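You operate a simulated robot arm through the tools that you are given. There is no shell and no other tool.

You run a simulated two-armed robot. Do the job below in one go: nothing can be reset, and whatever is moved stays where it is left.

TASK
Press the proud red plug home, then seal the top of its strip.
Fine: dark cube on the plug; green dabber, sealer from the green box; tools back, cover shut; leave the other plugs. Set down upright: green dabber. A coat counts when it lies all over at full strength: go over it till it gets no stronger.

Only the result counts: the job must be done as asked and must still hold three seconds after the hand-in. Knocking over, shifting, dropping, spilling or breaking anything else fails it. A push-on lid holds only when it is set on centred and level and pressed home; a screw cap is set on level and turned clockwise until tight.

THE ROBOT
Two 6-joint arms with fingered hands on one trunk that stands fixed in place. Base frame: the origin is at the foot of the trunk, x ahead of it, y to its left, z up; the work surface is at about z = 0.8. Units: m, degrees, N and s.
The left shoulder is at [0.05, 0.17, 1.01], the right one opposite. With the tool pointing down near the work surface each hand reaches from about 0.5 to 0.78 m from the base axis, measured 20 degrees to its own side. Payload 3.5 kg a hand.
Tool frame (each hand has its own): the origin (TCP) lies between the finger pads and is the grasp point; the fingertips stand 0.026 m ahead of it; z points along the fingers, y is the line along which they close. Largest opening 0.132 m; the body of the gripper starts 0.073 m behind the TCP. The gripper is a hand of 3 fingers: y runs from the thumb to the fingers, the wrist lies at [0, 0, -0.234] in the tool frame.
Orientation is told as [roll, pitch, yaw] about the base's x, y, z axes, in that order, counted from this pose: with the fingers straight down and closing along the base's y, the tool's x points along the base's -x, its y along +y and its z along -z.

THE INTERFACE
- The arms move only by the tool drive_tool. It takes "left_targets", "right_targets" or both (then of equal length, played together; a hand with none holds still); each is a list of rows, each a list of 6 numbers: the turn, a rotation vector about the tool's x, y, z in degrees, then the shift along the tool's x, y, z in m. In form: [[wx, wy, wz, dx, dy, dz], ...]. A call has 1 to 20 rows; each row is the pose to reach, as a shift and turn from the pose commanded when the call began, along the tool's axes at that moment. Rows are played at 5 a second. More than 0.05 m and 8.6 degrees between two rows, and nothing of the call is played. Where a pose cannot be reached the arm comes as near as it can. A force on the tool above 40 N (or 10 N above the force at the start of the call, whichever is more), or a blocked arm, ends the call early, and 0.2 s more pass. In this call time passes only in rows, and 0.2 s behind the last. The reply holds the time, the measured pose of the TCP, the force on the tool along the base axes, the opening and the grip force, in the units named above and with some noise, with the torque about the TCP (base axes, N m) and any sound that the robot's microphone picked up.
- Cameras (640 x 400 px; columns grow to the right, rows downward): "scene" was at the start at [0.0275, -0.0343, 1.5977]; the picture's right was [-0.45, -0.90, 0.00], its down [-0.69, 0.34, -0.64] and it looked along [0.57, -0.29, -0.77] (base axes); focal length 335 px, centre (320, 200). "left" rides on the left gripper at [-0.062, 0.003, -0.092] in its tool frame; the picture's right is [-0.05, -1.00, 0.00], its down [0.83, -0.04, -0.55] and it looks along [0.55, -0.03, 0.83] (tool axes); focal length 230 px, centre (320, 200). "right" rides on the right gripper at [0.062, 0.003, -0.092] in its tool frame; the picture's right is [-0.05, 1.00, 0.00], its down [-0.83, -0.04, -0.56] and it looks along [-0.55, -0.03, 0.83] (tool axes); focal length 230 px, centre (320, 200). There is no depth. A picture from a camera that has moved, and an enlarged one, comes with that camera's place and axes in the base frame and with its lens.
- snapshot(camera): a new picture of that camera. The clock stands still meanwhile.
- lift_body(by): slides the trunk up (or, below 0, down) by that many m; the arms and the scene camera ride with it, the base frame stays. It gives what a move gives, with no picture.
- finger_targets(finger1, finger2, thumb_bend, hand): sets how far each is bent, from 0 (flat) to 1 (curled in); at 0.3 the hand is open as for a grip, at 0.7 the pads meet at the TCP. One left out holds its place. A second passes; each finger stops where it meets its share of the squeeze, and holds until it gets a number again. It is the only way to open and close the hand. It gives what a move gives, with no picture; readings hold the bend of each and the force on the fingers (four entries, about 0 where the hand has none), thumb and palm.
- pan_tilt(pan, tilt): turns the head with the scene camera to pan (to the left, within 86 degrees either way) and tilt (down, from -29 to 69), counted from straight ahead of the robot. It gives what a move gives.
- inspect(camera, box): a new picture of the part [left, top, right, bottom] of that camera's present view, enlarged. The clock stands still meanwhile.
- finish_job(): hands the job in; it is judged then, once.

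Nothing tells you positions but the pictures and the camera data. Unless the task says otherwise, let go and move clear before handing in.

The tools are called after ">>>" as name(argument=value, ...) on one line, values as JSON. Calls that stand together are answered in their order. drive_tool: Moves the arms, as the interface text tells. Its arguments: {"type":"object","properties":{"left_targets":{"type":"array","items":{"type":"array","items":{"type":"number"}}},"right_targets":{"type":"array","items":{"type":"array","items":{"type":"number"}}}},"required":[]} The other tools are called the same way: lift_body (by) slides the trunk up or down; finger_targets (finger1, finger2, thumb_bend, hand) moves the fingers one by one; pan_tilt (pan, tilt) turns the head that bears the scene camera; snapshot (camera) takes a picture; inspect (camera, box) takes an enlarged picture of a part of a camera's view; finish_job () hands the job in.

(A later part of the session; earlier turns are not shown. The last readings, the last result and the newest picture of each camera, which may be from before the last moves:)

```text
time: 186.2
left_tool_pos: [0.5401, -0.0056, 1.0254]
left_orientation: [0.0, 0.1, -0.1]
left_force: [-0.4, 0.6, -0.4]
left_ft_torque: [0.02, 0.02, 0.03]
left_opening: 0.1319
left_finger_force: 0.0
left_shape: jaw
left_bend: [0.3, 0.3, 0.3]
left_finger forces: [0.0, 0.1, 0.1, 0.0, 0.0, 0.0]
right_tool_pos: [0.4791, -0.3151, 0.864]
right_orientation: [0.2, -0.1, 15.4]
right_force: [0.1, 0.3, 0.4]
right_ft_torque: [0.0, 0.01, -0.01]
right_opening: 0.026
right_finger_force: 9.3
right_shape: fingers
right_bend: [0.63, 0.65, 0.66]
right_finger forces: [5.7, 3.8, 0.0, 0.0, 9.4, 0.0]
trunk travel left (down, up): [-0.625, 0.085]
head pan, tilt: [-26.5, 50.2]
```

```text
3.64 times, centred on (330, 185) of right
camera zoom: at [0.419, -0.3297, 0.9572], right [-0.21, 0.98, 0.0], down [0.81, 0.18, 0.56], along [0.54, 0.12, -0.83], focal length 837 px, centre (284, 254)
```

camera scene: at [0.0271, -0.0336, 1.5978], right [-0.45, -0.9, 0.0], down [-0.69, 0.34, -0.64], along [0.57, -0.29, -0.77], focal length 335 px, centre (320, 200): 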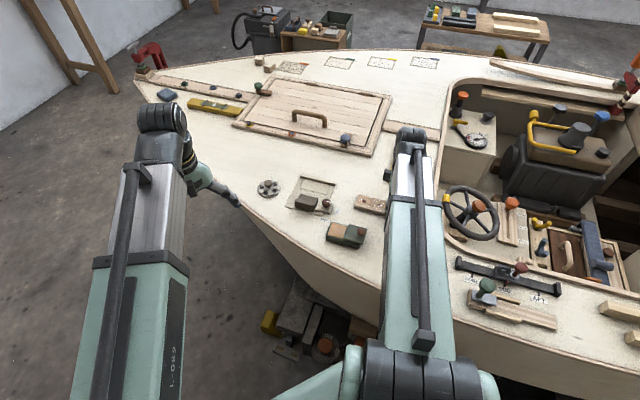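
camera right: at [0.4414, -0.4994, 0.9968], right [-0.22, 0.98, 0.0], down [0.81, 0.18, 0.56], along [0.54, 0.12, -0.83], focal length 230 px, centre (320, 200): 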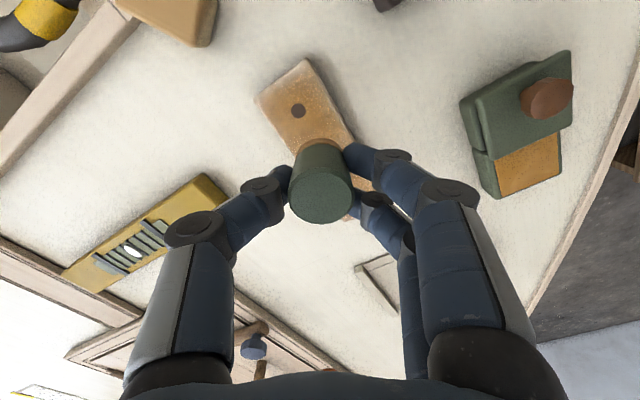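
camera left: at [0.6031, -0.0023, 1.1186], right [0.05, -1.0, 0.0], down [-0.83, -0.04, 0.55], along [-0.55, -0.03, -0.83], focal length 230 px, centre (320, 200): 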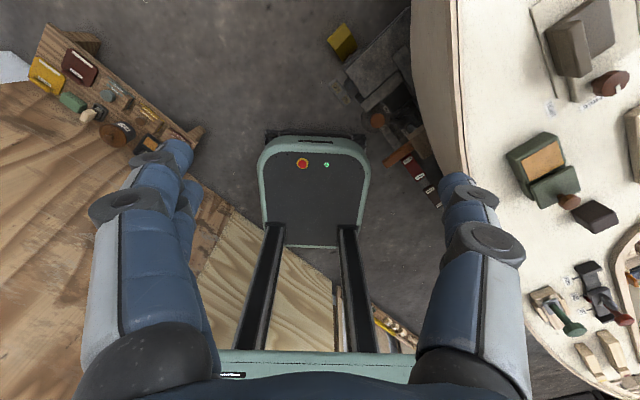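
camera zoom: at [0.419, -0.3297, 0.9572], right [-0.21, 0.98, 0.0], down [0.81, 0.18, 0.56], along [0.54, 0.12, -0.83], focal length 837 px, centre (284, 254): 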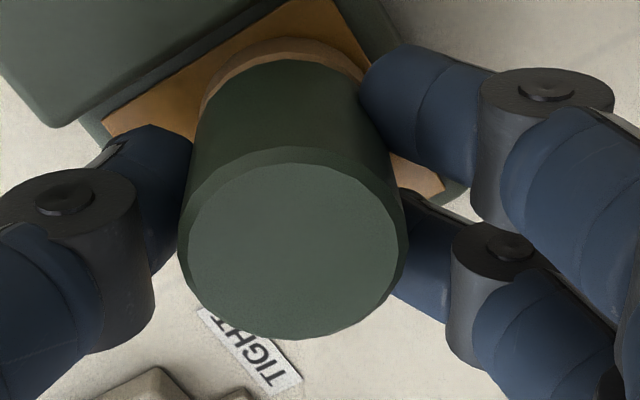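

The grip is straight again and the dabber is loaded. I'll go to the far end.

>>> drive_tool(right_targets=[[0, 0, 0, 0, 0, -0.02], [0, 0, 0, 0, 0, -0.045], [0, 0, 0, 0.015, -0.038, -0.045], [0, 0, 0, 0.032, -0.075, -0.045], [0, 0, 0, 0.05, -0.115, -0.045], [0, 0, 0, 0.065, -0.15, -0.045], [0, 0, 0, 0.0771, -0.1832, -0.045], [0, 0, 0, 0.0771, -0.1832, -0.015], [0, 0, 0, 0.0771, -0.1832, 0.003], [0, 0, 0, 0.0771, -0.1832, 0.007]])

>>> inspect(camera="right", box=[220, 80, 420, 280])

```text
time: 188.4
left_tool_pos: [0.541, -0.0043, 1.0257]
left_orientation: [-0.1, 0.0, -0.1]
left_force: [0.3, -0.6, 0.5]
left_ft_torque: [0.01, 0.01, 0.03]
left_opening: 0.1318
left_finger_force: 0.0
left_shape: jaw
left_bend: [0.3, 0.3, 0.3]
left_finger forces: [0.0, 0.0, 0.1, 0.0, 0.0, 0.0]
right_tool_pos: [0.4536, -0.5106, 0.8559]
right_orientation: [0.2, 0.0, 15.4]
right_force: [-0.5, 0.4, 0.3]
right_ft_torque: [0.01, 0.0, -0.01]
right_opening: 0.0261
right_finger_force: 9.2
right_shape: fingers
right_bend: [0.63, 0.65, 0.66]
right_finger forces: [5.8, 4.0, 0.0, 0.0, 9.4, 0.1]
trunk travel left (down, up): [-0.625, 0.085]
head pan, tilt: [-26.5, 50.2]
```

```text
2.00 times, centred on (320, 180) of right
camera zoom: at [0.3932, -0.5247, 0.9497], right [-0.21, 0.98, 0.0], down [0.81, 0.18, 0.56], along [0.54, 0.12, -0.83], focal length 460 px, centre (320, 240)
```

zoom: 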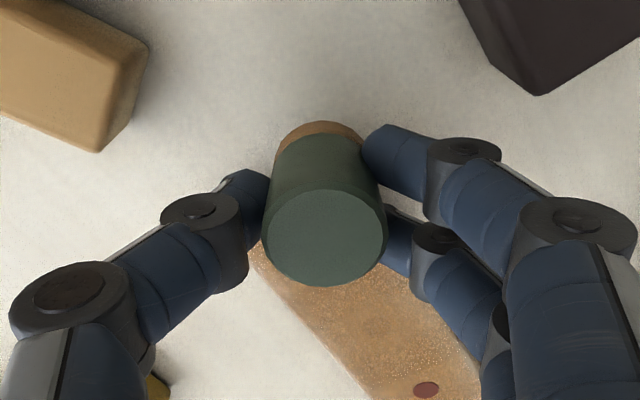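

>>> drive_tool(right_targets=[[0, 0, 0, 0, 0, 0.001], [0, 0, 0, 0, 0, 0.002]])

```text
time: 189.0
left_tool_pos: [0.5397, -0.0043, 1.0265]
left_orientation: [-0.1, 0.0, 0.0]
left_force: [0.3, -0.4, 0.2]
left_ft_torque: [0.0, -0.01, -0.02]
left_opening: 0.132
left_finger_force: 0.0
left_shape: jaw
left_bend: [0.3, 0.3, 0.3]
left_finger forces: [0.0, 0.0, 0.0, 0.0, 0.0, 0.0]
right_tool_pos: [0.4529, -0.5124, 0.8542]
right_orientation: [0.2, 0.0, 15.3]
right_force: [-0.2, 0.3, 0.3]
right_ft_torque: [-0.03, 0.02, 0.01]
right_opening: 0.026
right_finger_force: 9.3
right_shape: fingers
right_bend: [0.63, 0.65, 0.66]
right_finger forces: [5.8, 3.9, 0.0, 0.1, 9.2, 0.0]
trunk travel left (down, up): [-0.625, 0.085]
head pan, tilt: [-26.5, 50.2]
```

>>> drive_tool(right_targets=[[0, 0, 0, 0, 0, 0.001], [0, 0, 0, 0, 0, 0.002]])

```text
time: 189.6
left_tool_pos: [0.5405, -0.0046, 1.0261]
left_orientation: [0.0, 0.1, -0.1]
left_force: [-0.1, 0.4, 0.5]
left_ft_torque: [0.01, 0.03, -0.03]
left_opening: 0.132
left_finger_force: 0.0
left_shape: jaw
left_bend: [0.3, 0.3, 0.3]
left_finger forces: [0.1, 0.0, 0.0, 0.0, 0.0, 0.0]
right_tool_pos: [0.4538, -0.5118, 0.8545]
right_orientation: [0.0, -0.1, 15.4]
right_force: [0.6, -0.5, 5.6]
right_ft_torque: [0.02, 0.0, 0.01]
right_opening: 0.0259
right_finger_force: 10.5
right_shape: fingers
right_bend: [0.64, 0.66, 0.66]
right_finger forces: [6.3, 4.9, 0.0, 0.0, 10.3, 0.0]
trunk travel left (down, up): [-0.625, 0.085]
head pan, tilt: [-26.5, 50.2]
```

>>> drive_tool(right_targets=[[0, 0, 0, -0.0026, -0.0046, 0], [0, 0, 0, -0.0052, -0.0091, 0], [0, 0, 0, -0.0078, -0.0137, 0], [0, 0, 0, -0.0104, -0.0182, 0], [0, 0, 0, -0.013, -0.0228, 0], [0, 0, 0, -0.0156, -0.0274, 0], [0, 0, 0, -0.0182, -0.0319, 0], [0, 0, 0, -0.0208, -0.0365, 0], [0, 0, 0, -0.0182, -0.038, 0], [0, 0, 0, -0.0156, -0.0334, 0], [0, 0, 0, -0.013, -0.0289, 0], [0, 0, 0, -0.0104, -0.0243, 0], [0, 0, 0, -0.0078, -0.0197, 0], [0, 0, 0, -0.0052, -0.0152, 0], [0, 0, 0, -0.0026, -0.0106, 0], [0, 0, 0, 0, -0.0061, 0], [0, 0, 0, 0.0026, -0.0015, 0]])

>>> drive_tool(right_targets=[[0, 0, 0, -0.0069, 0.004, 0], [0, 0, 0, -0.0095, -0.0006, 0], [0, 0, 0, -0.0121, -0.0051, 0], [0, 0, 0, -0.0147, -0.0097, 0], [0, 0, 0, -0.0173, -0.0142, 0], [0, 0, 0, -0.0199, -0.0188, 0], [0, 0, 0, -0.0225, -0.0234, 0], [0, 0, 0, -0.0251, -0.0279, 0], [0, 0, 0, -0.0277, -0.0325, 0], [0, 0, 0, -0.0217, -0.0359, 0], [0, 0, 0, -0.0191, -0.0313, 0], [0, 0, 0, -0.0165, -0.0268, 0], [0, 0, 0, -0.0139, -0.0222, 0], [0, 0, 0, -0.0113, -0.0176, 0], [0, 0, 0, -0.0087, -0.0131, 0], [0, 0, 0, -0.0061, -0.0085, 0], [0, 0, 0, -0.0035, -0.004, 0], [0, 0, 0, -0.0009, 0.0005, 0]])

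>>> inspect(camera="right", box=[220, 80, 420, 280])

```text
time: 193.2
left_tool_pos: [0.5416, -0.0054, 1.0255]
left_orientation: [0.0, 0.1, 0.0]
left_force: [0.4, 0.0, -0.5]
left_ft_torque: [0.02, 0.03, 0.0]
left_opening: 0.1318
left_finger_force: 0.0
left_shape: jaw
left_bend: [0.3, 0.3, 0.3]
left_finger forces: [0.0, 0.0, 0.0, 0.0, 0.0, 0.1]
right_tool_pos: [0.4526, -0.5148, 0.8526]
right_orientation: [0.3, 0.0, 15.3]
right_force: [0.6, -1.0, 1.5]
right_ft_torque: [0.02, 0.02, 0.0]
right_opening: 0.0262
right_finger_force: 10.3
right_shape: fingers
right_bend: [0.65, 0.66, 0.66]
right_finger forces: [6.5, 4.8, 0.0, 0.0, 9.8, 0.0]
trunk travel left (down, up): [-0.625, 0.085]
head pan, tilt: [-26.5, 50.2]
```

```text
time: 197.0
left_tool_pos: [0.541, -0.0043, 1.0261]
left_orientation: [0.0, 0.0, 0.0]
left_force: [0.3, 0.3, 0.7]
left_ft_torque: [0.0, -0.02, 0.03]
left_opening: 0.1319
left_finger_force: 0.1
left_shape: jaw
left_bend: [0.3, 0.3, 0.3]
left_finger forces: [0.1, 0.1, 0.1, 0.0, 0.1, 0.0]
right_tool_pos: [0.4526, -0.5136, 0.8529]
right_orientation: [0.3, 0.1, 15.3]
right_force: [0.5, 0.3, 1.1]
right_ft_torque: [0.01, -0.03, 0.0]
right_opening: 0.026
right_finger_force: 10.8
right_shape: fingers
right_bend: [0.64, 0.66, 0.66]
right_finger forces: [6.4, 5.1, 0.1, 0.1, 9.5, 0.1]
trunk travel left (down, up): [-0.625, 0.085]
head pan, tilt: [-26.5, 50.2]
```

```text
2.00 times, centred on (320, 180) of right
camera zoom: at [0.3918, -0.528, 0.9455], right [-0.21, 0.98, 0.0], down [0.81, 0.18, 0.56], along [0.54, 0.12, -0.83], focal length 460 px, centre (320, 240)
```

zoom: 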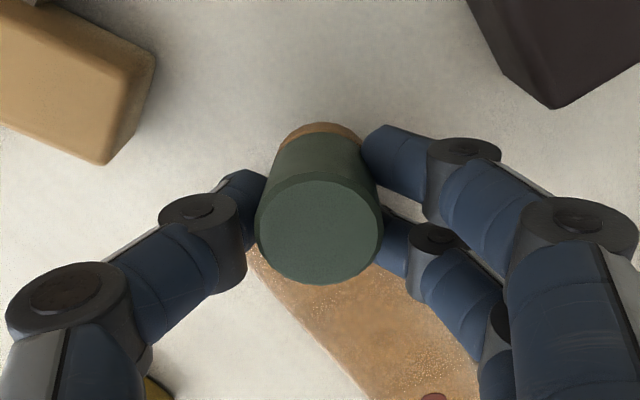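

>>> drive_tool(right_targets=[[0, 0, 0, -0.006, 0.0034, 0.0005], [0, 0, 0, -0.012, 0.0068, 0.0005], [0, 0, 0, -0.018, 0.0103, 0.0005], [0, 0, 0, -0.024, 0.0137, 0.0005], [0, 0, 0, -0.03, 0.0171, 0.0005], [0, 0, 0, -0.036, 0.0205, 0.0005], [0, 0, 0, -0.0419, 0.0239, 0.0005], [0, 0, 0, -0.0479, 0.0274, 0.0005], [0, 0, 0, -0.0539, 0.0308, 0.0005], [0, 0, 0, -0.0599, 0.0342, 0.0006], [0, 0, 0, -0.0659, 0.0376, 0.0006], [0, 0, 0, -0.0719, 0.041, 0.0006], [0, 0, 0, -0.0779, 0.0445, 0.0006], [0, 0, 0, -0.0839, 0.0479, 0.0006], [0, 0, 0, -0.0899, 0.0513, 0.0007], [0, 0, 0, -0.0958, 0.0547, 0.0007], [0, 0, 0, -0.1018, 0.0581, 0.0007], [0, 0, 0, -0.1078, 0.0616, 0.0007], [0, 0, 0, -0.1138, 0.065, 0.0007], [0, 0, 0, -0.1198, 0.0684, 0.0007]])

>>> drive_tool(right_targets=[[0, 0, 0, -0.0026, -0.0046, 0.0002], [0, 0, 0, -0.0052, -0.0091, 0.0002], [0, 0, 0, -0.0078, -0.0137, 0.0002], [0, 0, 0, -0.0104, -0.0182, 0.0002], [0, 0, 0, -0.013, -0.0228, 0.0002], [0, 0, 0, -0.0156, -0.0274, 0.0002], [0, 0, 0, -0.0182, -0.0319, 0.0002], [0, 0, 0, -0.0208, -0.0365, 0.0002], [0, 0, 0, -0.0139, -0.0405, 0.0002], [0, 0, 0, -0.0113, -0.0359, 0.0002], [0, 0, 0, -0.0087, -0.0314, 0.0002], [0, 0, 0, -0.0061, -0.0268, 0.0002], [0, 0, 0, -0.0035, -0.0222, 0.0002], [0, 0, 0, -0.0061, -0.0268, 0.0002], [0, 0, 0, -0.0087, -0.0314, 0.0002], [0, 0, 0, -0.0113, -0.0359, 0.0002], [0, 0, 0, -0.0139, -0.0405, 0.0002]])

>>> inspect(camera="right", box=[140, 0, 400, 220])

```text
time: 201.2
left_tool_pos: [0.5403, -0.0048, 1.0266]
left_orientation: [0.0, 0.0, 0.0]
left_force: [-0.1, 0.0, 0.4]
left_ft_torque: [0.02, -0.03, 0.01]
left_opening: 0.1318
left_finger_force: 0.1
left_shape: jaw
left_bend: [0.3, 0.3, 0.3]
left_finger forces: [0.0, 0.1, 0.0, 0.0, 0.0, 0.0]
right_tool_pos: [0.5486, -0.4154, 0.8531]
right_orientation: [0.2, 0.0, 15.3]
right_force: [-0.2, -0.5, 1.6]
right_ft_torque: [-0.01, 0.01, -0.02]
right_opening: 0.026
right_finger_force: 11.3
right_shape: fingers
right_bend: [0.65, 0.66, 0.67]
right_finger forces: [7.1, 4.6, 0.1, 0.0, 9.9, 0.0]
trunk travel left (down, up): [-0.625, 0.085]
head pan, tilt: [-26.5, 50.2]
```

```text
time: 204.8
left_tool_pos: [0.5418, -0.0047, 1.0256]
left_orientation: [0.1, -0.1, -0.1]
left_force: [0.3, 0.5, -0.4]
left_ft_torque: [-0.01, 0.04, 0.01]
left_opening: 0.1321
left_finger_force: 0.1
left_shape: jaw
left_bend: [0.3, 0.3, 0.3]
left_finger forces: [0.0, 0.1, 0.0, 0.0, 0.0, 0.0]
right_tool_pos: [0.5731, -0.4506, 0.8527]
right_orientation: [0.2, 0.0, 15.4]
right_force: [-1.6, 1.7, 7.0]
right_ft_torque: [0.05, 0.08, -0.05]
right_opening: 0.026
right_finger_force: 11.1
right_shape: fingers
right_bend: [0.65, 0.66, 0.67]
right_finger forces: [8.3, 5.3, 0.0, 0.0, 9.2, 0.0]
trunk travel left (down, up): [-0.625, 0.085]
head pan, tilt: [-26.5, 50.2]
```

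```text
1.82 times, centred on (270, 110) of right
camera zoom: at [0.5129, -0.465, 0.9446], right [-0.21, 0.98, 0.0], down [0.81, 0.18, 0.56], along [0.54, 0.12, -0.83], focal length 418 px, centre (411, 364)
```

zoom: 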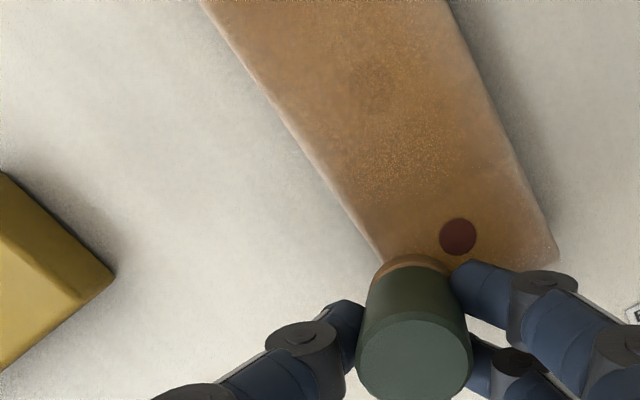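

>>> drive_tool(right_targets=[[0, 0, 0, 0.006, -0.0034, 0], [0, 0, 0, 0.012, -0.0068, 0], [0, 0, 0, 0.018, -0.0103, 0], [0, 0, 0, 0.024, -0.0137, 0], [0, 0, 0, 0.03, -0.0171, 0], [0, 0, 0, 0.036, -0.0205, 0], [0, 0, 0, 0.0419, -0.0239, 0], [0, 0, 0, 0.0479, -0.0274, 0], [0, 0, 0, 0.0539, -0.0308, 0], [0, 0, 0, 0.0599, -0.0342, 0], [0, 0, 0, 0.0659, -0.0376, 0], [0, 0, 0, 0.0719, -0.041, 0], [0, 0, 0, 0.0779, -0.0445, 0], [0, 0, 0, 0.0839, -0.0479, 0], [0, 0, 0, 0.0899, -0.0513, 0], [0, 0, 0, 0.0958, -0.0547, 0], [0, 0, 0, 0.1018, -0.0581, 0], [0, 0, 0, 0.1078, -0.0616, 0], [0, 0, 0, 0.1138, -0.065, 0]])

>>> drive_tool(right_targets=[[0, 0, 0, 0.0026, 0.0046, 0], [0, 0, 0, 0.0052, 0.0091, 0], [0, 0, 0, 0.0078, 0.0137, 0], [0, 0, 0, 0.0104, 0.0182, 0], [0, 0, 0, 0.0044, 0.0216, 0], [0, 0, 0, -0.0016, 0.025, 0], [0, 0, 0, -0.0076, 0.0285, 0], [0, 0, 0, -0.0136, 0.0319, 0], [0, 0, 0, -0.0196, 0.0353, 0], [0, 0, 0, -0.0256, 0.0387, 0], [0, 0, 0, -0.0315, 0.0421, 0], [0, 0, 0, -0.0375, 0.0456, 0], [0, 0, 0, -0.0435, 0.049, 0], [0, 0, 0, -0.0495, 0.0524, 0], [0, 0, 0, -0.0555, 0.0558, 0], [0, 0, 0, -0.0615, 0.0592, 0], [0, 0, 0, -0.0675, 0.0627, 0], [0, 0, 0, -0.0735, 0.0661, 0], [0, 0, 0, -0.0795, 0.0695, 0], [0, 0, 0, -0.0854, 0.0729, 0]])

>>> drive_tool(right_targets=[[0, 0, 0, -0.006, 0.0034, 0], [0, 0, 0, -0.012, 0.0068, 0], [0, 0, 0, -0.012, 0.0068, -0.02], [0, 0, 0, -0.012, 0.0068, -0.05], [0, 0, 0, 0.02, -0.015, -0.05], [0, 0, 0, 0.055, -0.035, -0.05]])

>>> snapshot(camera="right")

>>> inspect(camera="right", box=[200, 30, 360, 180])

```text
time: 208.8
left_tool_pos: [0.54, -0.0031, 1.0257]
left_orientation: [0.1, 0.0, 0.1]
left_force: [0.2, -0.5, 0.0]
left_ft_torque: [0.01, 0.0, 0.0]
left_opening: 0.1315
left_finger_force: 0.0
left_shape: jaw
left_bend: [0.3, 0.3, 0.3]
left_finger forces: [0.0, 0.0, 0.1, 0.1, 0.0, 0.1]
right_tool_pos: [0.4804, -0.5447, 0.8517]
right_orientation: [0.2, 0.0, 15.4]
right_force: [1.7, 0.6, 4.3]
right_ft_torque: [0.09, 0.02, 0.03]
right_opening: 0.0261
right_finger_force: 11.0
right_shape: fingers
right_bend: [0.65, 0.66, 0.67]
right_finger forces: [6.5, 5.3, 0.1, 0.0, 9.4, 0.0]
trunk travel left (down, up): [-0.625, 0.085]
head pan, tilt: [-26.5, 50.2]
```

```text
time: 213.0
left_tool_pos: [0.5402, -0.0053, 1.0259]
left_orientation: [-0.1, -0.1, 0.0]
left_force: [0.1, 0.0, -0.1]
left_ft_torque: [-0.03, -0.01, 0.0]
left_opening: 0.1319
left_finger_force: 0.1
left_shape: jaw
left_bend: [0.3, 0.3, 0.3]
left_finger forces: [0.0, 0.0, 0.0, 0.0, 0.0, 0.0]
right_tool_pos: [0.543, -0.4511, 0.8518]
right_orientation: [0.1, -0.1, 15.4]
right_force: [-2.1, -1.5, 4.8]
right_ft_torque: [-0.07, 0.03, 0.02]
right_opening: 0.0261
right_finger_force: 10.2
right_shape: fingers
right_bend: [0.65, 0.66, 0.67]
right_finger forces: [6.8, 3.9, 0.0, 0.0, 9.8, 0.0]
trunk travel left (down, up): [-0.625, 0.085]
head pan, tilt: [-26.5, 50.2]
```

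```text
time: 214.4
left_tool_pos: [0.5408, -0.0041, 1.0257]
left_orientation: [0.0, 0.1, 0.1]
left_force: [0.1, 0.7, -0.1]
left_ft_torque: [0.01, 0.0, 0.01]
left_opening: 0.1318
left_finger_force: 0.0
left_shape: jaw
left_bend: [0.3, 0.3, 0.3]
left_finger forces: [0.1, 0.0, 0.0, 0.0, 0.0, 0.1]
right_tool_pos: [0.4987, -0.4998, 0.8993]
right_orientation: [0.2, 0.0, 15.5]
right_force: [-0.8, 0.9, -0.8]
right_ft_torque: [-0.03, 0.01, -0.01]
right_opening: 0.026
right_finger_force: 9.6
right_shape: fingers
right_bend: [0.64, 0.66, 0.66]
right_finger forces: [6.2, 4.4, 0.0, 0.0, 8.9, 0.0]
trunk travel left (down, up): [-0.625, 0.085]
head pan, tilt: [-26.5, 50.2]
```

```text
taken
camera right: at [0.4384, -0.5136, 0.9933], right [-0.21, 0.98, 0.0], down [0.81, 0.18, 0.56], along [0.54, 0.12, -0.83], focal length 230 px, centre (320, 200)
```

right: 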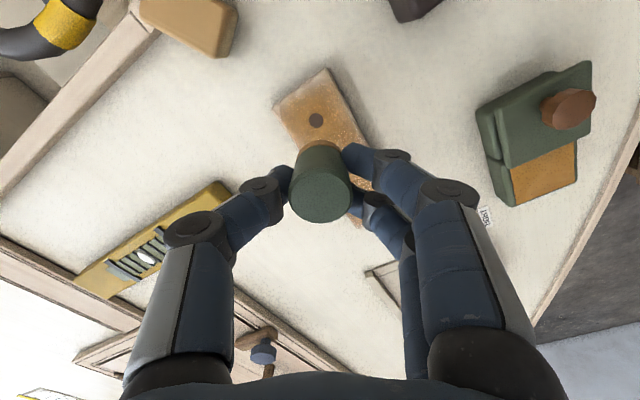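

```text
2.67 times, centred on (280, 105) of right
camera zoom: at [0.4384, -0.5136, 0.9933], right [-0.21, 0.98, 0.0], down [0.81, 0.18, 0.56], along [0.54, 0.12, -0.83], focal length 614 px, centre (427, 453)
```

zoom: 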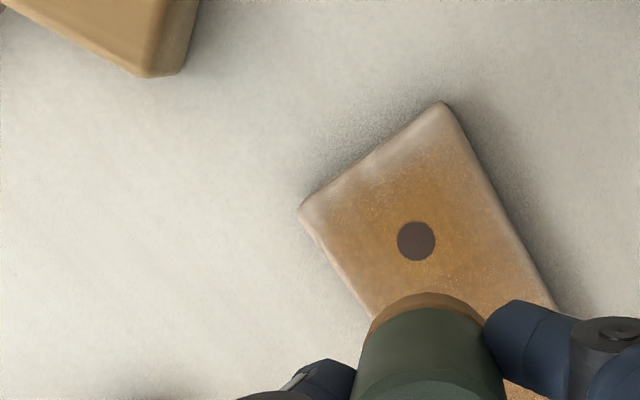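

The far end is still bare although the dabber covered it, so the pad's far side must be riding high there. I'll tilt the hand about 3° to bring that side down and sweep again.

>>> drive_tool(right_targets=[[-1.49, -2.6, 0, 0.016, -0.0055, 0.01], [-1.49, -2.6, 0, 0.0317, -0.0109, 0.025], [-1.49, -2.6, 0, 0.0317, -0.0109, 0.04], [-1.49, -2.6, 0, 0.0317, -0.0109, 0.0445], [-1.49, -2.6, 0, 0.0317, -0.0109, 0.046]])

>>> inspect(camera="right", box=[220, 80, 420, 280])

```text
time: 215.6
left_tool_pos: [0.5398, -0.0048, 1.0254]
left_orientation: [0.0, 0.0, 0.0]
left_force: [-1.1, 0.2, 0.2]
left_ft_torque: [0.02, 0.01, 0.0]
left_opening: 0.1321
left_finger_force: 0.0
left_shape: jaw
left_bend: [0.3, 0.3, 0.3]
left_finger forces: [0.0, 0.1, 0.0, 0.0, 0.0, 0.0]
right_tool_pos: [0.4723, -0.5198, 0.854]
right_orientation: [1.7, -2.6, 15.3]
right_force: [-0.6, 0.3, -1.0]
right_ft_torque: [0.05, -0.01, -0.02]
right_opening: 0.026
right_finger_force: 9.4
right_shape: fingers
right_bend: [0.64, 0.66, 0.66]
right_finger forces: [6.2, 4.3, 0.0, 0.1, 8.9, 0.0]
trunk travel left (down, up): [-0.625, 0.085]
head pan, tilt: [-26.5, 50.2]
```

```text
2.00 times, centred on (320, 180) of right
camera zoom: at [0.4082, -0.5364, 0.9448], right [-0.22, 0.98, 0.03], down [0.79, 0.16, 0.59], along [0.57, 0.15, -0.81], focal length 460 px, centre (320, 240)
```

zoom: 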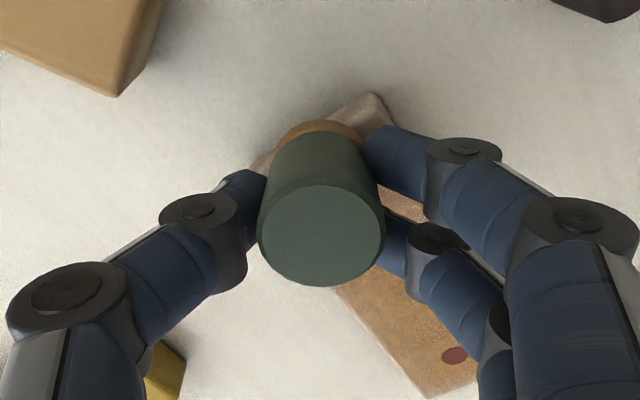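

>>> drive_tool(right_targets=[[0, 0, 0, 0, 0, 0.001], [0, 0, 0, 0, 0, 0.002], [0, 0, 0, 0, 0, 0.003]])

```text
time: 216.4
left_tool_pos: [0.5401, -0.0044, 1.0242]
left_orientation: [0.0, -0.1, 0.0]
left_force: [-0.9, -0.2, 1.0]
left_ft_torque: [0.04, -0.03, -0.04]
left_opening: 0.132
left_finger_force: 0.1
left_shape: jaw
left_bend: [0.3, 0.3, 0.3]
left_finger forces: [0.1, 0.1, 0.0, 0.0, 0.0, 0.1]
right_tool_pos: [0.4725, -0.5178, 0.8525]
right_orientation: [1.6, -2.5, 15.3]
right_force: [-0.5, 0.4, 1.7]
right_ft_torque: [0.0, 0.01, 0.01]
right_opening: 0.0263
right_finger_force: 10.1
right_shape: fingers
right_bend: [0.64, 0.66, 0.67]
right_finger forces: [6.3, 4.6, 0.1, 0.0, 9.2, 0.0]
trunk travel left (down, up): [-0.625, 0.085]
head pan, tilt: [-26.5, 50.2]
```

>>> drive_tool(right_targets=[[0, 0, 0, 0.0022, 0.0039, 0.0007], [0, 0, 0, 0.0045, 0.0078, 0.0007], [0, 0, 0, 0.0067, 0.0117, 0.0007], [0, 0, 0, 0.0089, 0.0156, 0.0007], [0, 0, 0, 0.0067, 0.0117, 0.0007], [0, 0, 0, 0.0045, 0.0078, 0.0007], [0, 0, 0, 0.0022, 0.0039, 0.0007], [0, 0, 0, 0, 0, 0.0007], [0, 0, 0, -0.0022, -0.0039, 0.0007], [0, 0, 0, -0.0045, -0.0078, 0.0007], [0, 0, 0, -0.0067, -0.0117, 0.0007], [0, 0, 0, -0.0089, -0.0156, 0.0007], [0, 0, 0, -0.0067, -0.0117, 0.0007], [0, 0, 0, -0.0045, -0.0078, 0.0007], [0, 0, 0, -0.0022, -0.0039, 0.0007], [0, 0, 0, 0, 0, 0.0007]])

>>> drive_tool(right_targets=[[0, 0, 0, -0.015, 0.008, -0.03], [0, 0, 0, -0.031, 0.011, -0.048]])

>>> inspect(camera="right", box=[200, 30, 360, 180])

```text
time: 219.8
left_tool_pos: [0.5405, -0.0052, 1.0265]
left_orientation: [0.1, 0.0, 0.0]
left_force: [0.1, 0.6, -0.3]
left_ft_torque: [-0.01, 0.05, 0.02]
left_opening: 0.1317
left_finger_force: 0.0
left_shape: jaw
left_bend: [0.3, 0.3, 0.3]
left_finger forces: [0.0, 0.0, 0.0, 0.0, 0.0, 0.1]
right_tool_pos: [0.4732, -0.519, 0.8523]
right_orientation: [1.5, -2.6, 15.4]
right_force: [1.2, -1.1, 5.8]
right_ft_torque: [-0.03, 0.05, -0.01]
right_opening: 0.0261
right_finger_force: 10.7
right_shape: fingers
right_bend: [0.64, 0.66, 0.67]
right_finger forces: [6.7, 4.1, 0.0, 0.0, 10.5, 0.0]
trunk travel left (down, up): [-0.625, 0.085]
head pan, tilt: [-26.5, 50.2]
```

```text
time: 220.4
left_tool_pos: [0.5413, -0.0055, 1.0257]
left_orientation: [0.0, 0.0, 0.1]
left_force: [0.6, 0.3, -0.2]
left_ft_torque: [-0.02, -0.03, -0.01]
left_opening: 0.132
left_finger_force: 0.0
left_shape: jaw
left_bend: [0.3, 0.3, 0.3]
left_finger forces: [0.1, 0.0, 0.0, 0.0, 0.0, 0.0]
right_tool_pos: [0.499, -0.5025, 0.9004]
right_orientation: [1.7, -2.5, 15.3]
right_force: [-0.5, 0.2, -1.0]
right_ft_torque: [0.01, 0.0, 0.03]
right_opening: 0.0258
right_finger_force: 9.8
right_shape: fingers
right_bend: [0.64, 0.66, 0.67]
right_finger forces: [6.5, 4.1, 0.0, 0.1, 9.1, 0.0]
trunk travel left (down, up): [-0.625, 0.085]
head pan, tilt: [-26.5, 50.2]
```

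```text
2.67 times, centred on (280, 105) of right
camera zoom: at [0.4357, -0.5203, 0.9906], right [-0.21, 0.98, 0.03], down [0.79, 0.16, 0.59], along [0.57, 0.15, -0.81], focal length 614 px, centre (427, 453)
```

zoom: 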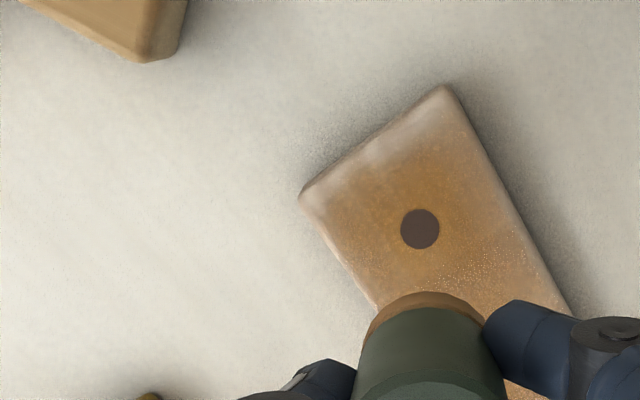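

That made little difference. I'll untilt and move the arm aside so the scene camera can show the whole strip.

>>> drive_tool(right_targets=[[1.49, 2.6, 0, 0, 0, -0.04], [1.49, 2.6, 0, 0.012, -0.014, -0.08], [1.49, 2.6, 0, 0.03, -0.035, -0.11], [1.49, 2.6, 0, 0.05, -0.058, -0.135], [1.49, 2.6, 0, 0.073, -0.081, -0.15]])

>>> inspect(camera="scene", box=[345, 190, 415, 232])

>>> inspect(camera="scene", box=[300, 180, 440, 268])

```text
time: 221.6
left_tool_pos: [0.5392, -0.0047, 1.0256]
left_orientation: [-0.1, -0.1, 0.0]
left_force: [-0.1, -0.7, -0.5]
left_ft_torque: [0.02, -0.01, 0.0]
left_opening: 0.1321
left_finger_force: 0.1
left_shape: jaw
left_bend: [0.3, 0.3, 0.3]
left_finger forces: [0.1, 0.0, 0.0, 0.0, 0.1, 0.1]
right_tool_pos: [0.4406, -0.6044, 1.0472]
right_orientation: [0.2, 0.0, 15.4]
right_force: [0.1, -0.6, 0.2]
right_ft_torque: [-0.01, -0.03, 0.01]
right_opening: 0.0262
right_finger_force: 10.0
right_shape: fingers
right_bend: [0.64, 0.66, 0.67]
right_finger forces: [6.4, 3.8, 0.1, 0.0, 9.0, 0.0]
trunk travel left (down, up): [-0.625, 0.085]
head pan, tilt: [-26.5, 50.2]
```

```text
9.14 times, centred on (380, 211) of scene
camera zoom: at [0.0273, -0.0346, 1.5977], right [-0.45, -0.9, 0.0], down [-0.69, 0.34, -0.64], along [0.57, -0.29, -0.77], focal length 3064 px, centre (-229, 99)
```

zoom: 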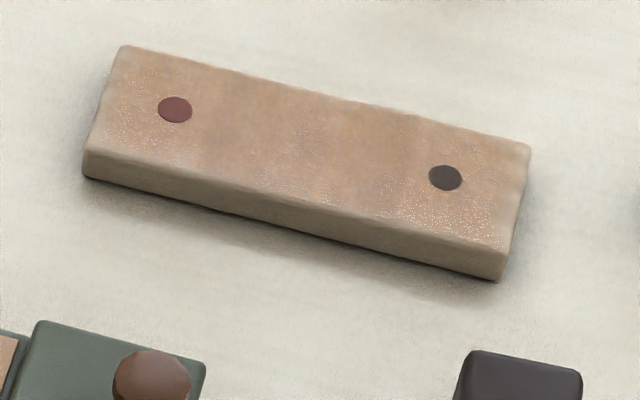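

```text
4.55 times, centred on (370, 224) of scene
camera zoom: at [0.0273, -0.0346, 1.5977], right [-0.45, -0.9, 0.0], down [-0.69, 0.34, -0.64], along [0.57, -0.29, -0.77], focal length 1523 px, centre (93, 91)
```

zoom: 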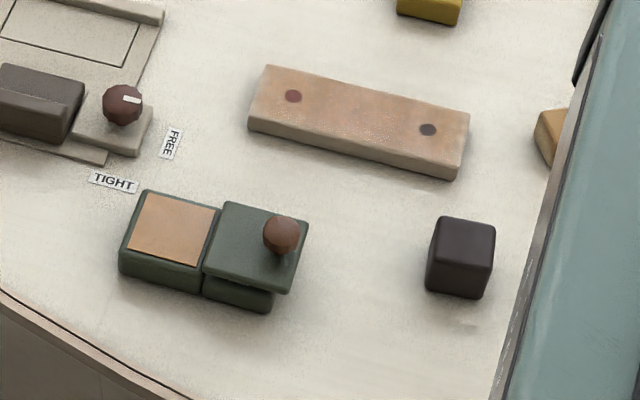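

From here the coat looks continuous over the whole top, with only slight fading at the ends. I'll re-dip, do one more full round with extra passes at the ends, and compare from this same viewpoint.

>>> drive_tool(right_targets=[[0, 0, 0, -0.0163, 0.0384, 0.02], [0, 0, 0, -0.0325, 0.0768, 0.04], [0, 0, 0, -0.0488, 0.1152, 0.06], [0, 0, 0, -0.0651, 0.1535, 0.08], [0, 0, 0, -0.0814, 0.1919, 0.1], [0, 0, 0, -0.0976, 0.2303, 0.11], [0, 0, 0, -0.1139, 0.2687, 0.115]])

>>> snapshot(camera="right")

>>> inspect(camera="right", box=[240, 80, 400, 230])

```text
time: 223.2
left_tool_pos: [0.5406, -0.004, 1.0261]
left_orientation: [0.0, 0.0, 0.0]
left_force: [0.6, -0.2, -0.2]
left_ft_torque: [0.02, 0.02, 0.01]
left_opening: 0.1321
left_finger_force: 0.0
left_shape: jaw
left_bend: [0.3, 0.3, 0.3]
left_finger forces: [0.0, 0.1, 0.0, 0.0, 0.1, 0.0]
right_tool_pos: [0.4819, -0.3147, 0.9312]
right_orientation: [0.0, 0.0, 15.3]
right_force: [-0.2, 0.2, -0.6]
right_ft_torque: [0.0, 0.04, -0.02]
right_opening: 0.0259
right_finger_force: 9.2
right_shape: fingers
right_bend: [0.64, 0.66, 0.67]
right_finger forces: [6.2, 3.6, 0.0, 0.0, 8.8, 0.1]
trunk travel left (down, up): [-0.625, 0.085]
head pan, tilt: [-26.5, 50.2]
```

```text
taken
camera right: at [0.4214, -0.3279, 1.0246], right [-0.21, 0.98, 0.0], down [0.81, 0.18, 0.56], along [0.54, 0.12, -0.83], focal length 230 px, centre (320, 200)
```

right: 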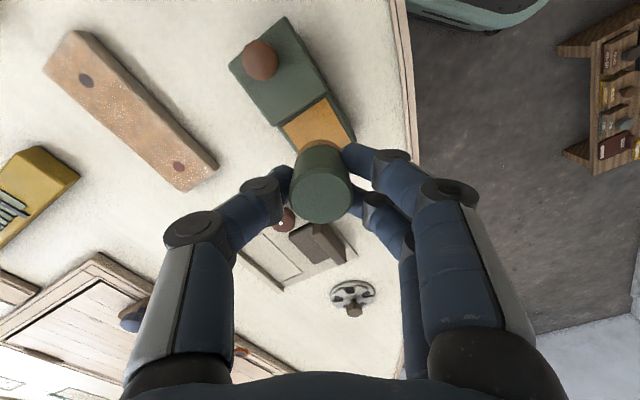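

```text
2.67 times, centred on (320, 155) of right
camera zoom: at [0.4214, -0.3279, 1.0246], right [-0.21, 0.98, 0.0], down [0.81, 0.18, 0.56], along [0.54, 0.12, -0.83], focal length 614 px, centre (320, 320)
```

zoom: 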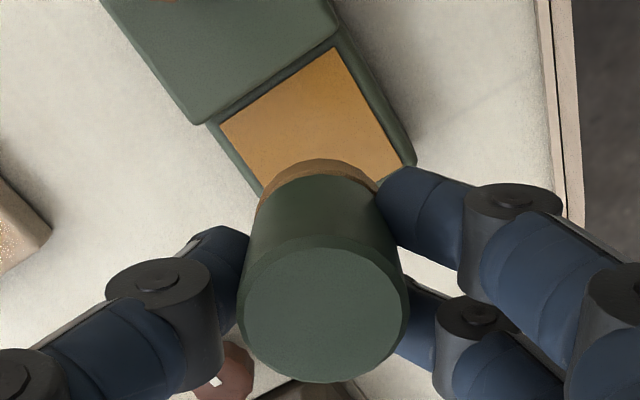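

>>> drive_tool(right_targets=[[0, 0, 0, 0, -0.002, 0.03], [0, 0, 0, 0, -0.002, 0.058], [0, 0, 0, 0, -0.002, 0.067], [0, 0, 0, 0, -0.002, 0.069], [0, 0, 0, 0, -0.002, 0.0705]])

```text
time: 224.4
left_tool_pos: [0.5401, -0.0039, 1.026]
left_orientation: [0.0, 0.0, 0.0]
left_force: [0.0, 0.5, 0.6]
left_ft_torque: [0.03, 0.01, 0.02]
left_opening: 0.1319
left_finger_force: 0.1
left_shape: jaw
left_bend: [0.3, 0.3, 0.3]
left_finger forces: [0.0, 0.0, 0.0, 0.0, 0.0, 0.0]
right_tool_pos: [0.4836, -0.317, 0.8617]
right_orientation: [0.1, -0.1, 15.4]
right_force: [0.1, -0.6, 5.4]
right_ft_torque: [0.01, 0.0, 0.0]
right_opening: 0.026
right_finger_force: 10.1
right_shape: fingers
right_bend: [0.64, 0.66, 0.67]
right_finger forces: [6.3, 4.1, 0.0, 0.0, 9.6, 0.1]
trunk travel left (down, up): [-0.625, 0.085]
head pan, tilt: [-26.5, 50.2]
```

>>> drive_tool(right_targets=[[0, 0, 0, 0, 0, -0.02], [0, 0, 0, 0, 0, -0.05], [0, 0, 0, 0.015, -0.038, -0.05], [0, 0, 0, 0.032, -0.075, -0.05], [0, 0, 0, 0.05, -0.115, -0.05], [0, 0, 0, 0.065, -0.15, -0.05], [0, 0, 0, 0.0759, -0.1771, -0.05], [0, 0, 0, 0.0759, -0.1771, -0.015], [0, 0, 0, 0.0759, -0.1771, 0.004], [0, 0, 0, 0.0759, -0.1771, 0.0075], [0, 0, 0, 0.0759, -0.1771, 0.0082]])

>>> inspect(camera="right", box=[220, 80, 420, 280])

```text
time: 226.8
left_tool_pos: [0.5399, -0.0043, 1.0257]
left_orientation: [0.0, 0.1, 0.0]
left_force: [0.4, -0.3, -0.9]
left_ft_torque: [0.02, -0.02, 0.05]
left_opening: 0.132
left_finger_force: 0.0
left_shape: jaw
left_bend: [0.3, 0.3, 0.3]
left_finger forces: [0.0, 0.0, 0.0, 0.0, 0.0, 0.0]
right_tool_pos: [0.4572, -0.5083, 0.8521]
right_orientation: [0.2, 0.0, 15.4]
right_force: [-0.2, -0.6, 0.4]
right_ft_torque: [0.03, 0.03, 0.0]
right_opening: 0.0261
right_finger_force: 9.7
right_shape: fingers
right_bend: [0.64, 0.66, 0.67]
right_finger forces: [6.2, 3.7, 0.0, 0.1, 8.8, 0.0]
trunk travel left (down, up): [-0.625, 0.085]
head pan, tilt: [-26.5, 50.2]
```

```text
2.00 times, centred on (320, 180) of right
camera zoom: at [0.3961, -0.5217, 0.9452], right [-0.21, 0.98, 0.0], down [0.81, 0.18, 0.56], along [0.54, 0.12, -0.83], focal length 460 px, centre (320, 240)
```

zoom: 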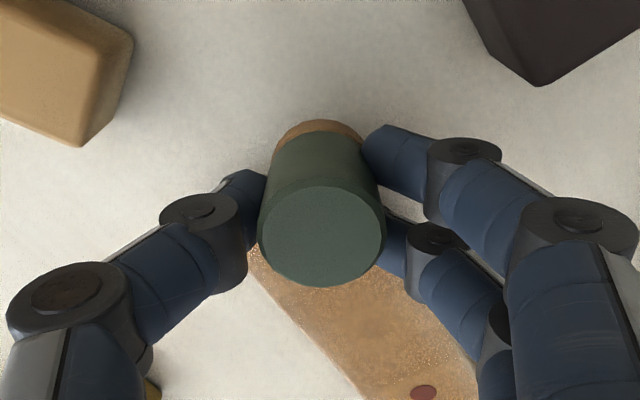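

>>> drive_tool(right_targets=[[-1, -1.75, 0, 0, 0, 0.0008], [-1, -1.75, 0, 0, 0, 0.0016], [-1, -1.75, 0, -0.0022, -0.0039, 0.002], [-1, -1.75, 0, -0.0045, -0.0078, 0.002], [-1, -1.75, 0, -0.0067, -0.0117, 0.002], [-1, -1.75, 0, -0.0089, -0.0156, 0.002], [-1, -1.75, 0, -0.0111, -0.0195, 0.002], [-1, -1.75, 0, -0.0134, -0.0234, 0.002], [-1, -1.75, 0, -0.0156, -0.0273, 0.002], [-1, -1.75, 0, -0.0178, -0.0312, 0.002], [-1, -1.75, 0, -0.0156, -0.0273, 0.002], [-1, -1.75, 0, -0.0134, -0.0234, 0.002], [-1, -1.75, 0, -0.0111, -0.0195, 0.002], [-1, -1.75, 0, -0.0089, -0.0156, 0.002], [-1, -1.75, 0, -0.0067, -0.0117, 0.002], [-1, -1.75, 0, -0.0045, -0.0078, 0.002], [-1, -1.75, 0, -0.0022, -0.0039, 0.002], [-1, -1.75, 0, 0, 0, 0.002]])

>>> inspect(camera="right", box=[220, 80, 420, 280])

```text
time: 230.6
left_tool_pos: [0.54, -0.0046, 1.0262]
left_orientation: [0.0, 0.0, 0.0]
left_force: [0.3, -0.1, -0.1]
left_ft_torque: [-0.01, 0.01, 0.02]
left_opening: 0.1318
left_finger_force: 0.0
left_shape: jaw
left_bend: [0.3, 0.3, 0.3]
left_finger forces: [0.0, 0.0, 0.1, 0.0, 0.1, 0.0]
right_tool_pos: [0.4556, -0.5069, 0.8504]
right_orientation: [1.3, -1.8, 15.4]
right_force: [0.6, -1.0, 9.4]
right_ft_torque: [-0.06, -0.01, 0.01]
right_opening: 0.026
right_finger_force: 12.0
right_shape: fingers
right_bend: [0.65, 0.67, 0.67]
right_finger forces: [7.2, 4.1, 0.1, 0.1, 11.4, 0.0]
trunk travel left (down, up): [-0.625, 0.085]
head pan, tilt: [-26.5, 50.2]
```

```text
2.00 times, centred on (320, 180) of right
camera zoom: at [0.3939, -0.5239, 0.9407], right [-0.21, 0.98, 0.02], down [0.8, 0.16, 0.58], along [0.56, 0.14, -0.81], focal length 460 px, centre (320, 240)
```

zoom: 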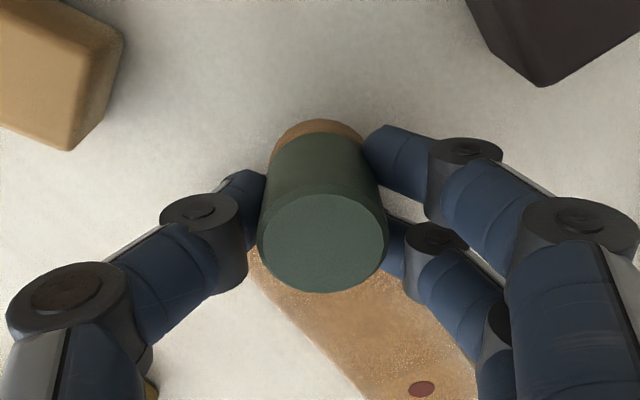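

>>> drive_tool(right_targets=[[1, 1.75, 0, 0, 0, -0.02], [1, 1.75, 0, -0.02, 0.0, -0.045], [1, 1.75, 0, -0.045, 0.003, -0.05]])

>>> inspect(camera="right", box=[200, 30, 360, 180])

>>> snapshot(camera="right")

```text
time: 231.4
left_tool_pos: [0.5408, -0.005, 1.0251]
left_orientation: [0.0, -0.1, 0.0]
left_force: [-0.4, -0.3, 0.1]
left_ft_torque: [-0.01, 0.0, -0.03]
left_opening: 0.1321
left_finger_force: 0.0
left_shape: jaw
left_bend: [0.3, 0.3, 0.3]
left_finger forces: [0.0, 0.0, 0.0, 0.0, 0.1, 0.0]
right_tool_pos: [0.4976, -0.496, 0.9017]
right_orientation: [0.2, 0.1, 15.4]
right_force: [0.7, 0.2, -0.5]
right_ft_torque: [-0.02, 0.0, 0.03]
right_opening: 0.026
right_finger_force: 10.1
right_shape: fingers
right_bend: [0.64, 0.67, 0.67]
right_finger forces: [6.4, 3.7, 0.0, 0.0, 8.8, 0.1]
trunk travel left (down, up): [-0.625, 0.085]
head pan, tilt: [-26.5, 50.2]
```

```text
2.67 times, centred on (280, 105) of right
camera zoom: at [0.4376, -0.5091, 0.9947], right [-0.21, 0.98, 0.0], down [0.81, 0.18, 0.55], along [0.54, 0.12, -0.83], focal length 614 px, centre (427, 453)
```

zoom: 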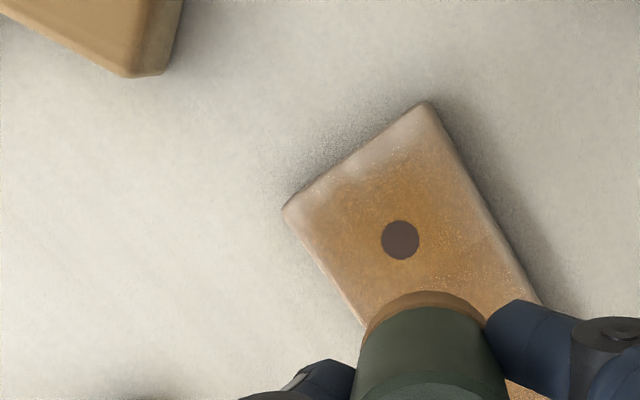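

```text
taken
camera right: at [0.4376, -0.5091, 0.9947], right [-0.21, 0.98, 0.0], down [0.81, 0.18, 0.55], along [0.54, 0.12, -0.83], focal length 230 px, centre (320, 200)
```

right: 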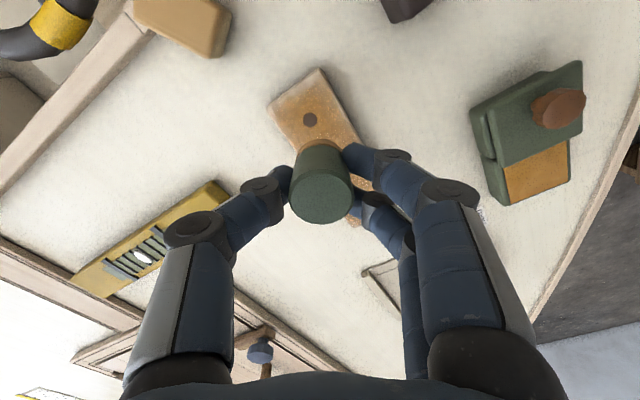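

>>> inspect(camera="right", box=[262, 62, 342, 122])

```text
6.67 times, centred on (302, 92) of right
camera zoom: at [0.4376, -0.5091, 0.9947], right [-0.21, 0.98, 0.0], down [0.81, 0.18, 0.55], along [0.54, 0.12, -0.83], focal length 1534 px, centre (440, 920)
```

zoom: 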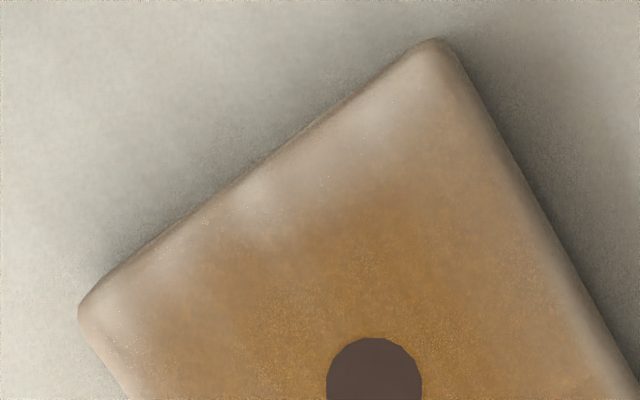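

The coat fades over the last centimetre at this end. I'll look at the red end in the same way to compare.

>>> drive_tool(right_targets=[[0, 0, 0, -0.041, 0.022, 0], [0, 0, 0, -0.082, 0.044, 0], [0, 0, 0, -0.1242, 0.0653, 0]])

>>> snapshot(camera="right")

>>> inspect(camera="right", box=[230, 50, 350, 140])

```text
time: 232.2
left_tool_pos: [0.5408, -0.0044, 1.0255]
left_orientation: [0.0, 0.1, 0.1]
left_force: [1.2, -0.5, -0.4]
left_ft_torque: [-0.03, -0.01, -0.03]
left_opening: 0.132
left_finger_force: 0.0
left_shape: jaw
left_bend: [0.3, 0.3, 0.3]
left_finger forces: [0.1, 0.0, 0.0, 0.1, 0.1, 0.0]
right_tool_pos: [0.6005, -0.3973, 0.8997]
right_orientation: [0.2, 0.0, 15.3]
right_force: [0.4, 0.0, -0.3]
right_ft_torque: [0.02, 0.01, 0.0]
right_opening: 0.0259
right_finger_force: 8.9
right_shape: fingers
right_bend: [0.64, 0.67, 0.67]
right_finger forces: [6.3, 3.7, 0.0, 0.1, 8.6, 0.0]
trunk travel left (down, up): [-0.625, 0.085]
head pan, tilt: [-26.5, 50.2]
```

```text
taken
camera right: at [0.5393, -0.4118, 0.9927], right [-0.21, 0.98, 0.0], down [0.81, 0.18, 0.55], along [0.54, 0.12, -0.83], focal length 230 px, centre (320, 200)
```

right: 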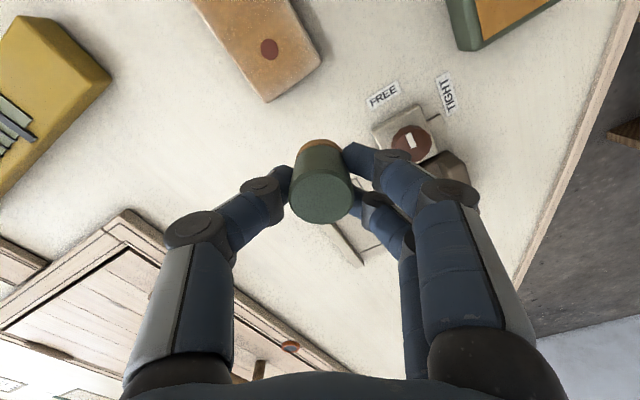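

```text
4.44 times, centred on (290, 95) of right
camera zoom: at [0.5393, -0.4118, 0.9927], right [-0.21, 0.98, 0.0], down [0.81, 0.18, 0.55], along [0.54, 0.12, -0.83], focal length 1022 px, centre (453, 667)
```

zoom: 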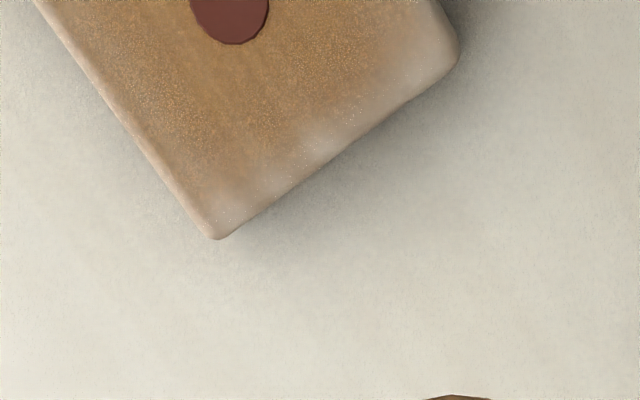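

Both ends fade the same way despite very different amounts of work there. That suggests the fade is just how the coat's border is drawn. I'll do one more complete round with the fresh load to be sure it's saturated, starting at the red end.

>>> drive_tool(right_targets=[[0, 0, 0, 0.028, -0.002, 0], [0, 0, 0, 0.0565, -0.0046, 0.01], [0, 0, 0, 0.0565, -0.0046, 0.035], [0, 0, 0, 0.0565, -0.0046, 0.046], [0, 0, 0, 0.0565, -0.0046, 0.0485], [0, 0, 0, 0.0565, -0.0046, 0.0495]])

>>> inspect(camera="right", box=[220, 80, 420, 280])

```text
time: 233.6
left_tool_pos: [0.541, -0.0042, 1.0254]
left_orientation: [0.0, 0.0, -0.1]
left_force: [-0.6, -0.3, -0.5]
left_ft_torque: [0.01, 0.0, -0.02]
left_opening: 0.1319
left_finger_force: 0.1
left_shape: jaw
left_bend: [0.3, 0.3, 0.3]
left_finger forces: [0.0, 0.0, 0.1, 0.0, 0.0, 0.0]
right_tool_pos: [0.547, -0.4184, 0.8523]
right_orientation: [0.2, 0.0, 15.5]
right_force: [-0.8, -0.3, -0.2]
right_ft_torque: [0.04, 0.03, 0.01]
right_opening: 0.026
right_finger_force: 8.9
right_shape: fingers
right_bend: [0.64, 0.67, 0.67]
right_finger forces: [6.2, 3.5, 0.2, 0.0, 8.6, 0.0]
trunk travel left (down, up): [-0.625, 0.085]
head pan, tilt: [-26.5, 50.2]
```

```text
2.00 times, centred on (320, 180) of right
camera zoom: at [0.4867, -0.4318, 0.9454], right [-0.21, 0.98, 0.0], down [0.81, 0.18, 0.56], along [0.54, 0.12, -0.83], focal length 460 px, centre (320, 240)
```

zoom: 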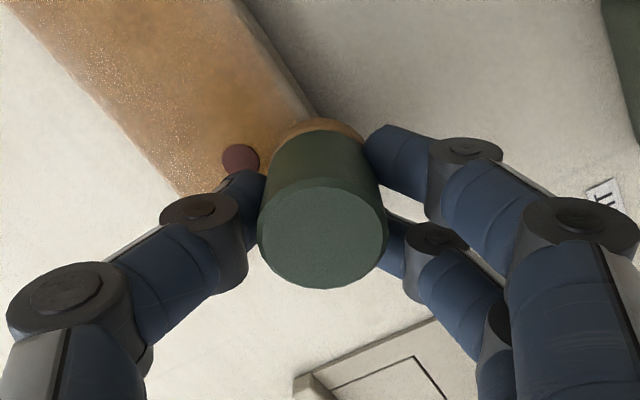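

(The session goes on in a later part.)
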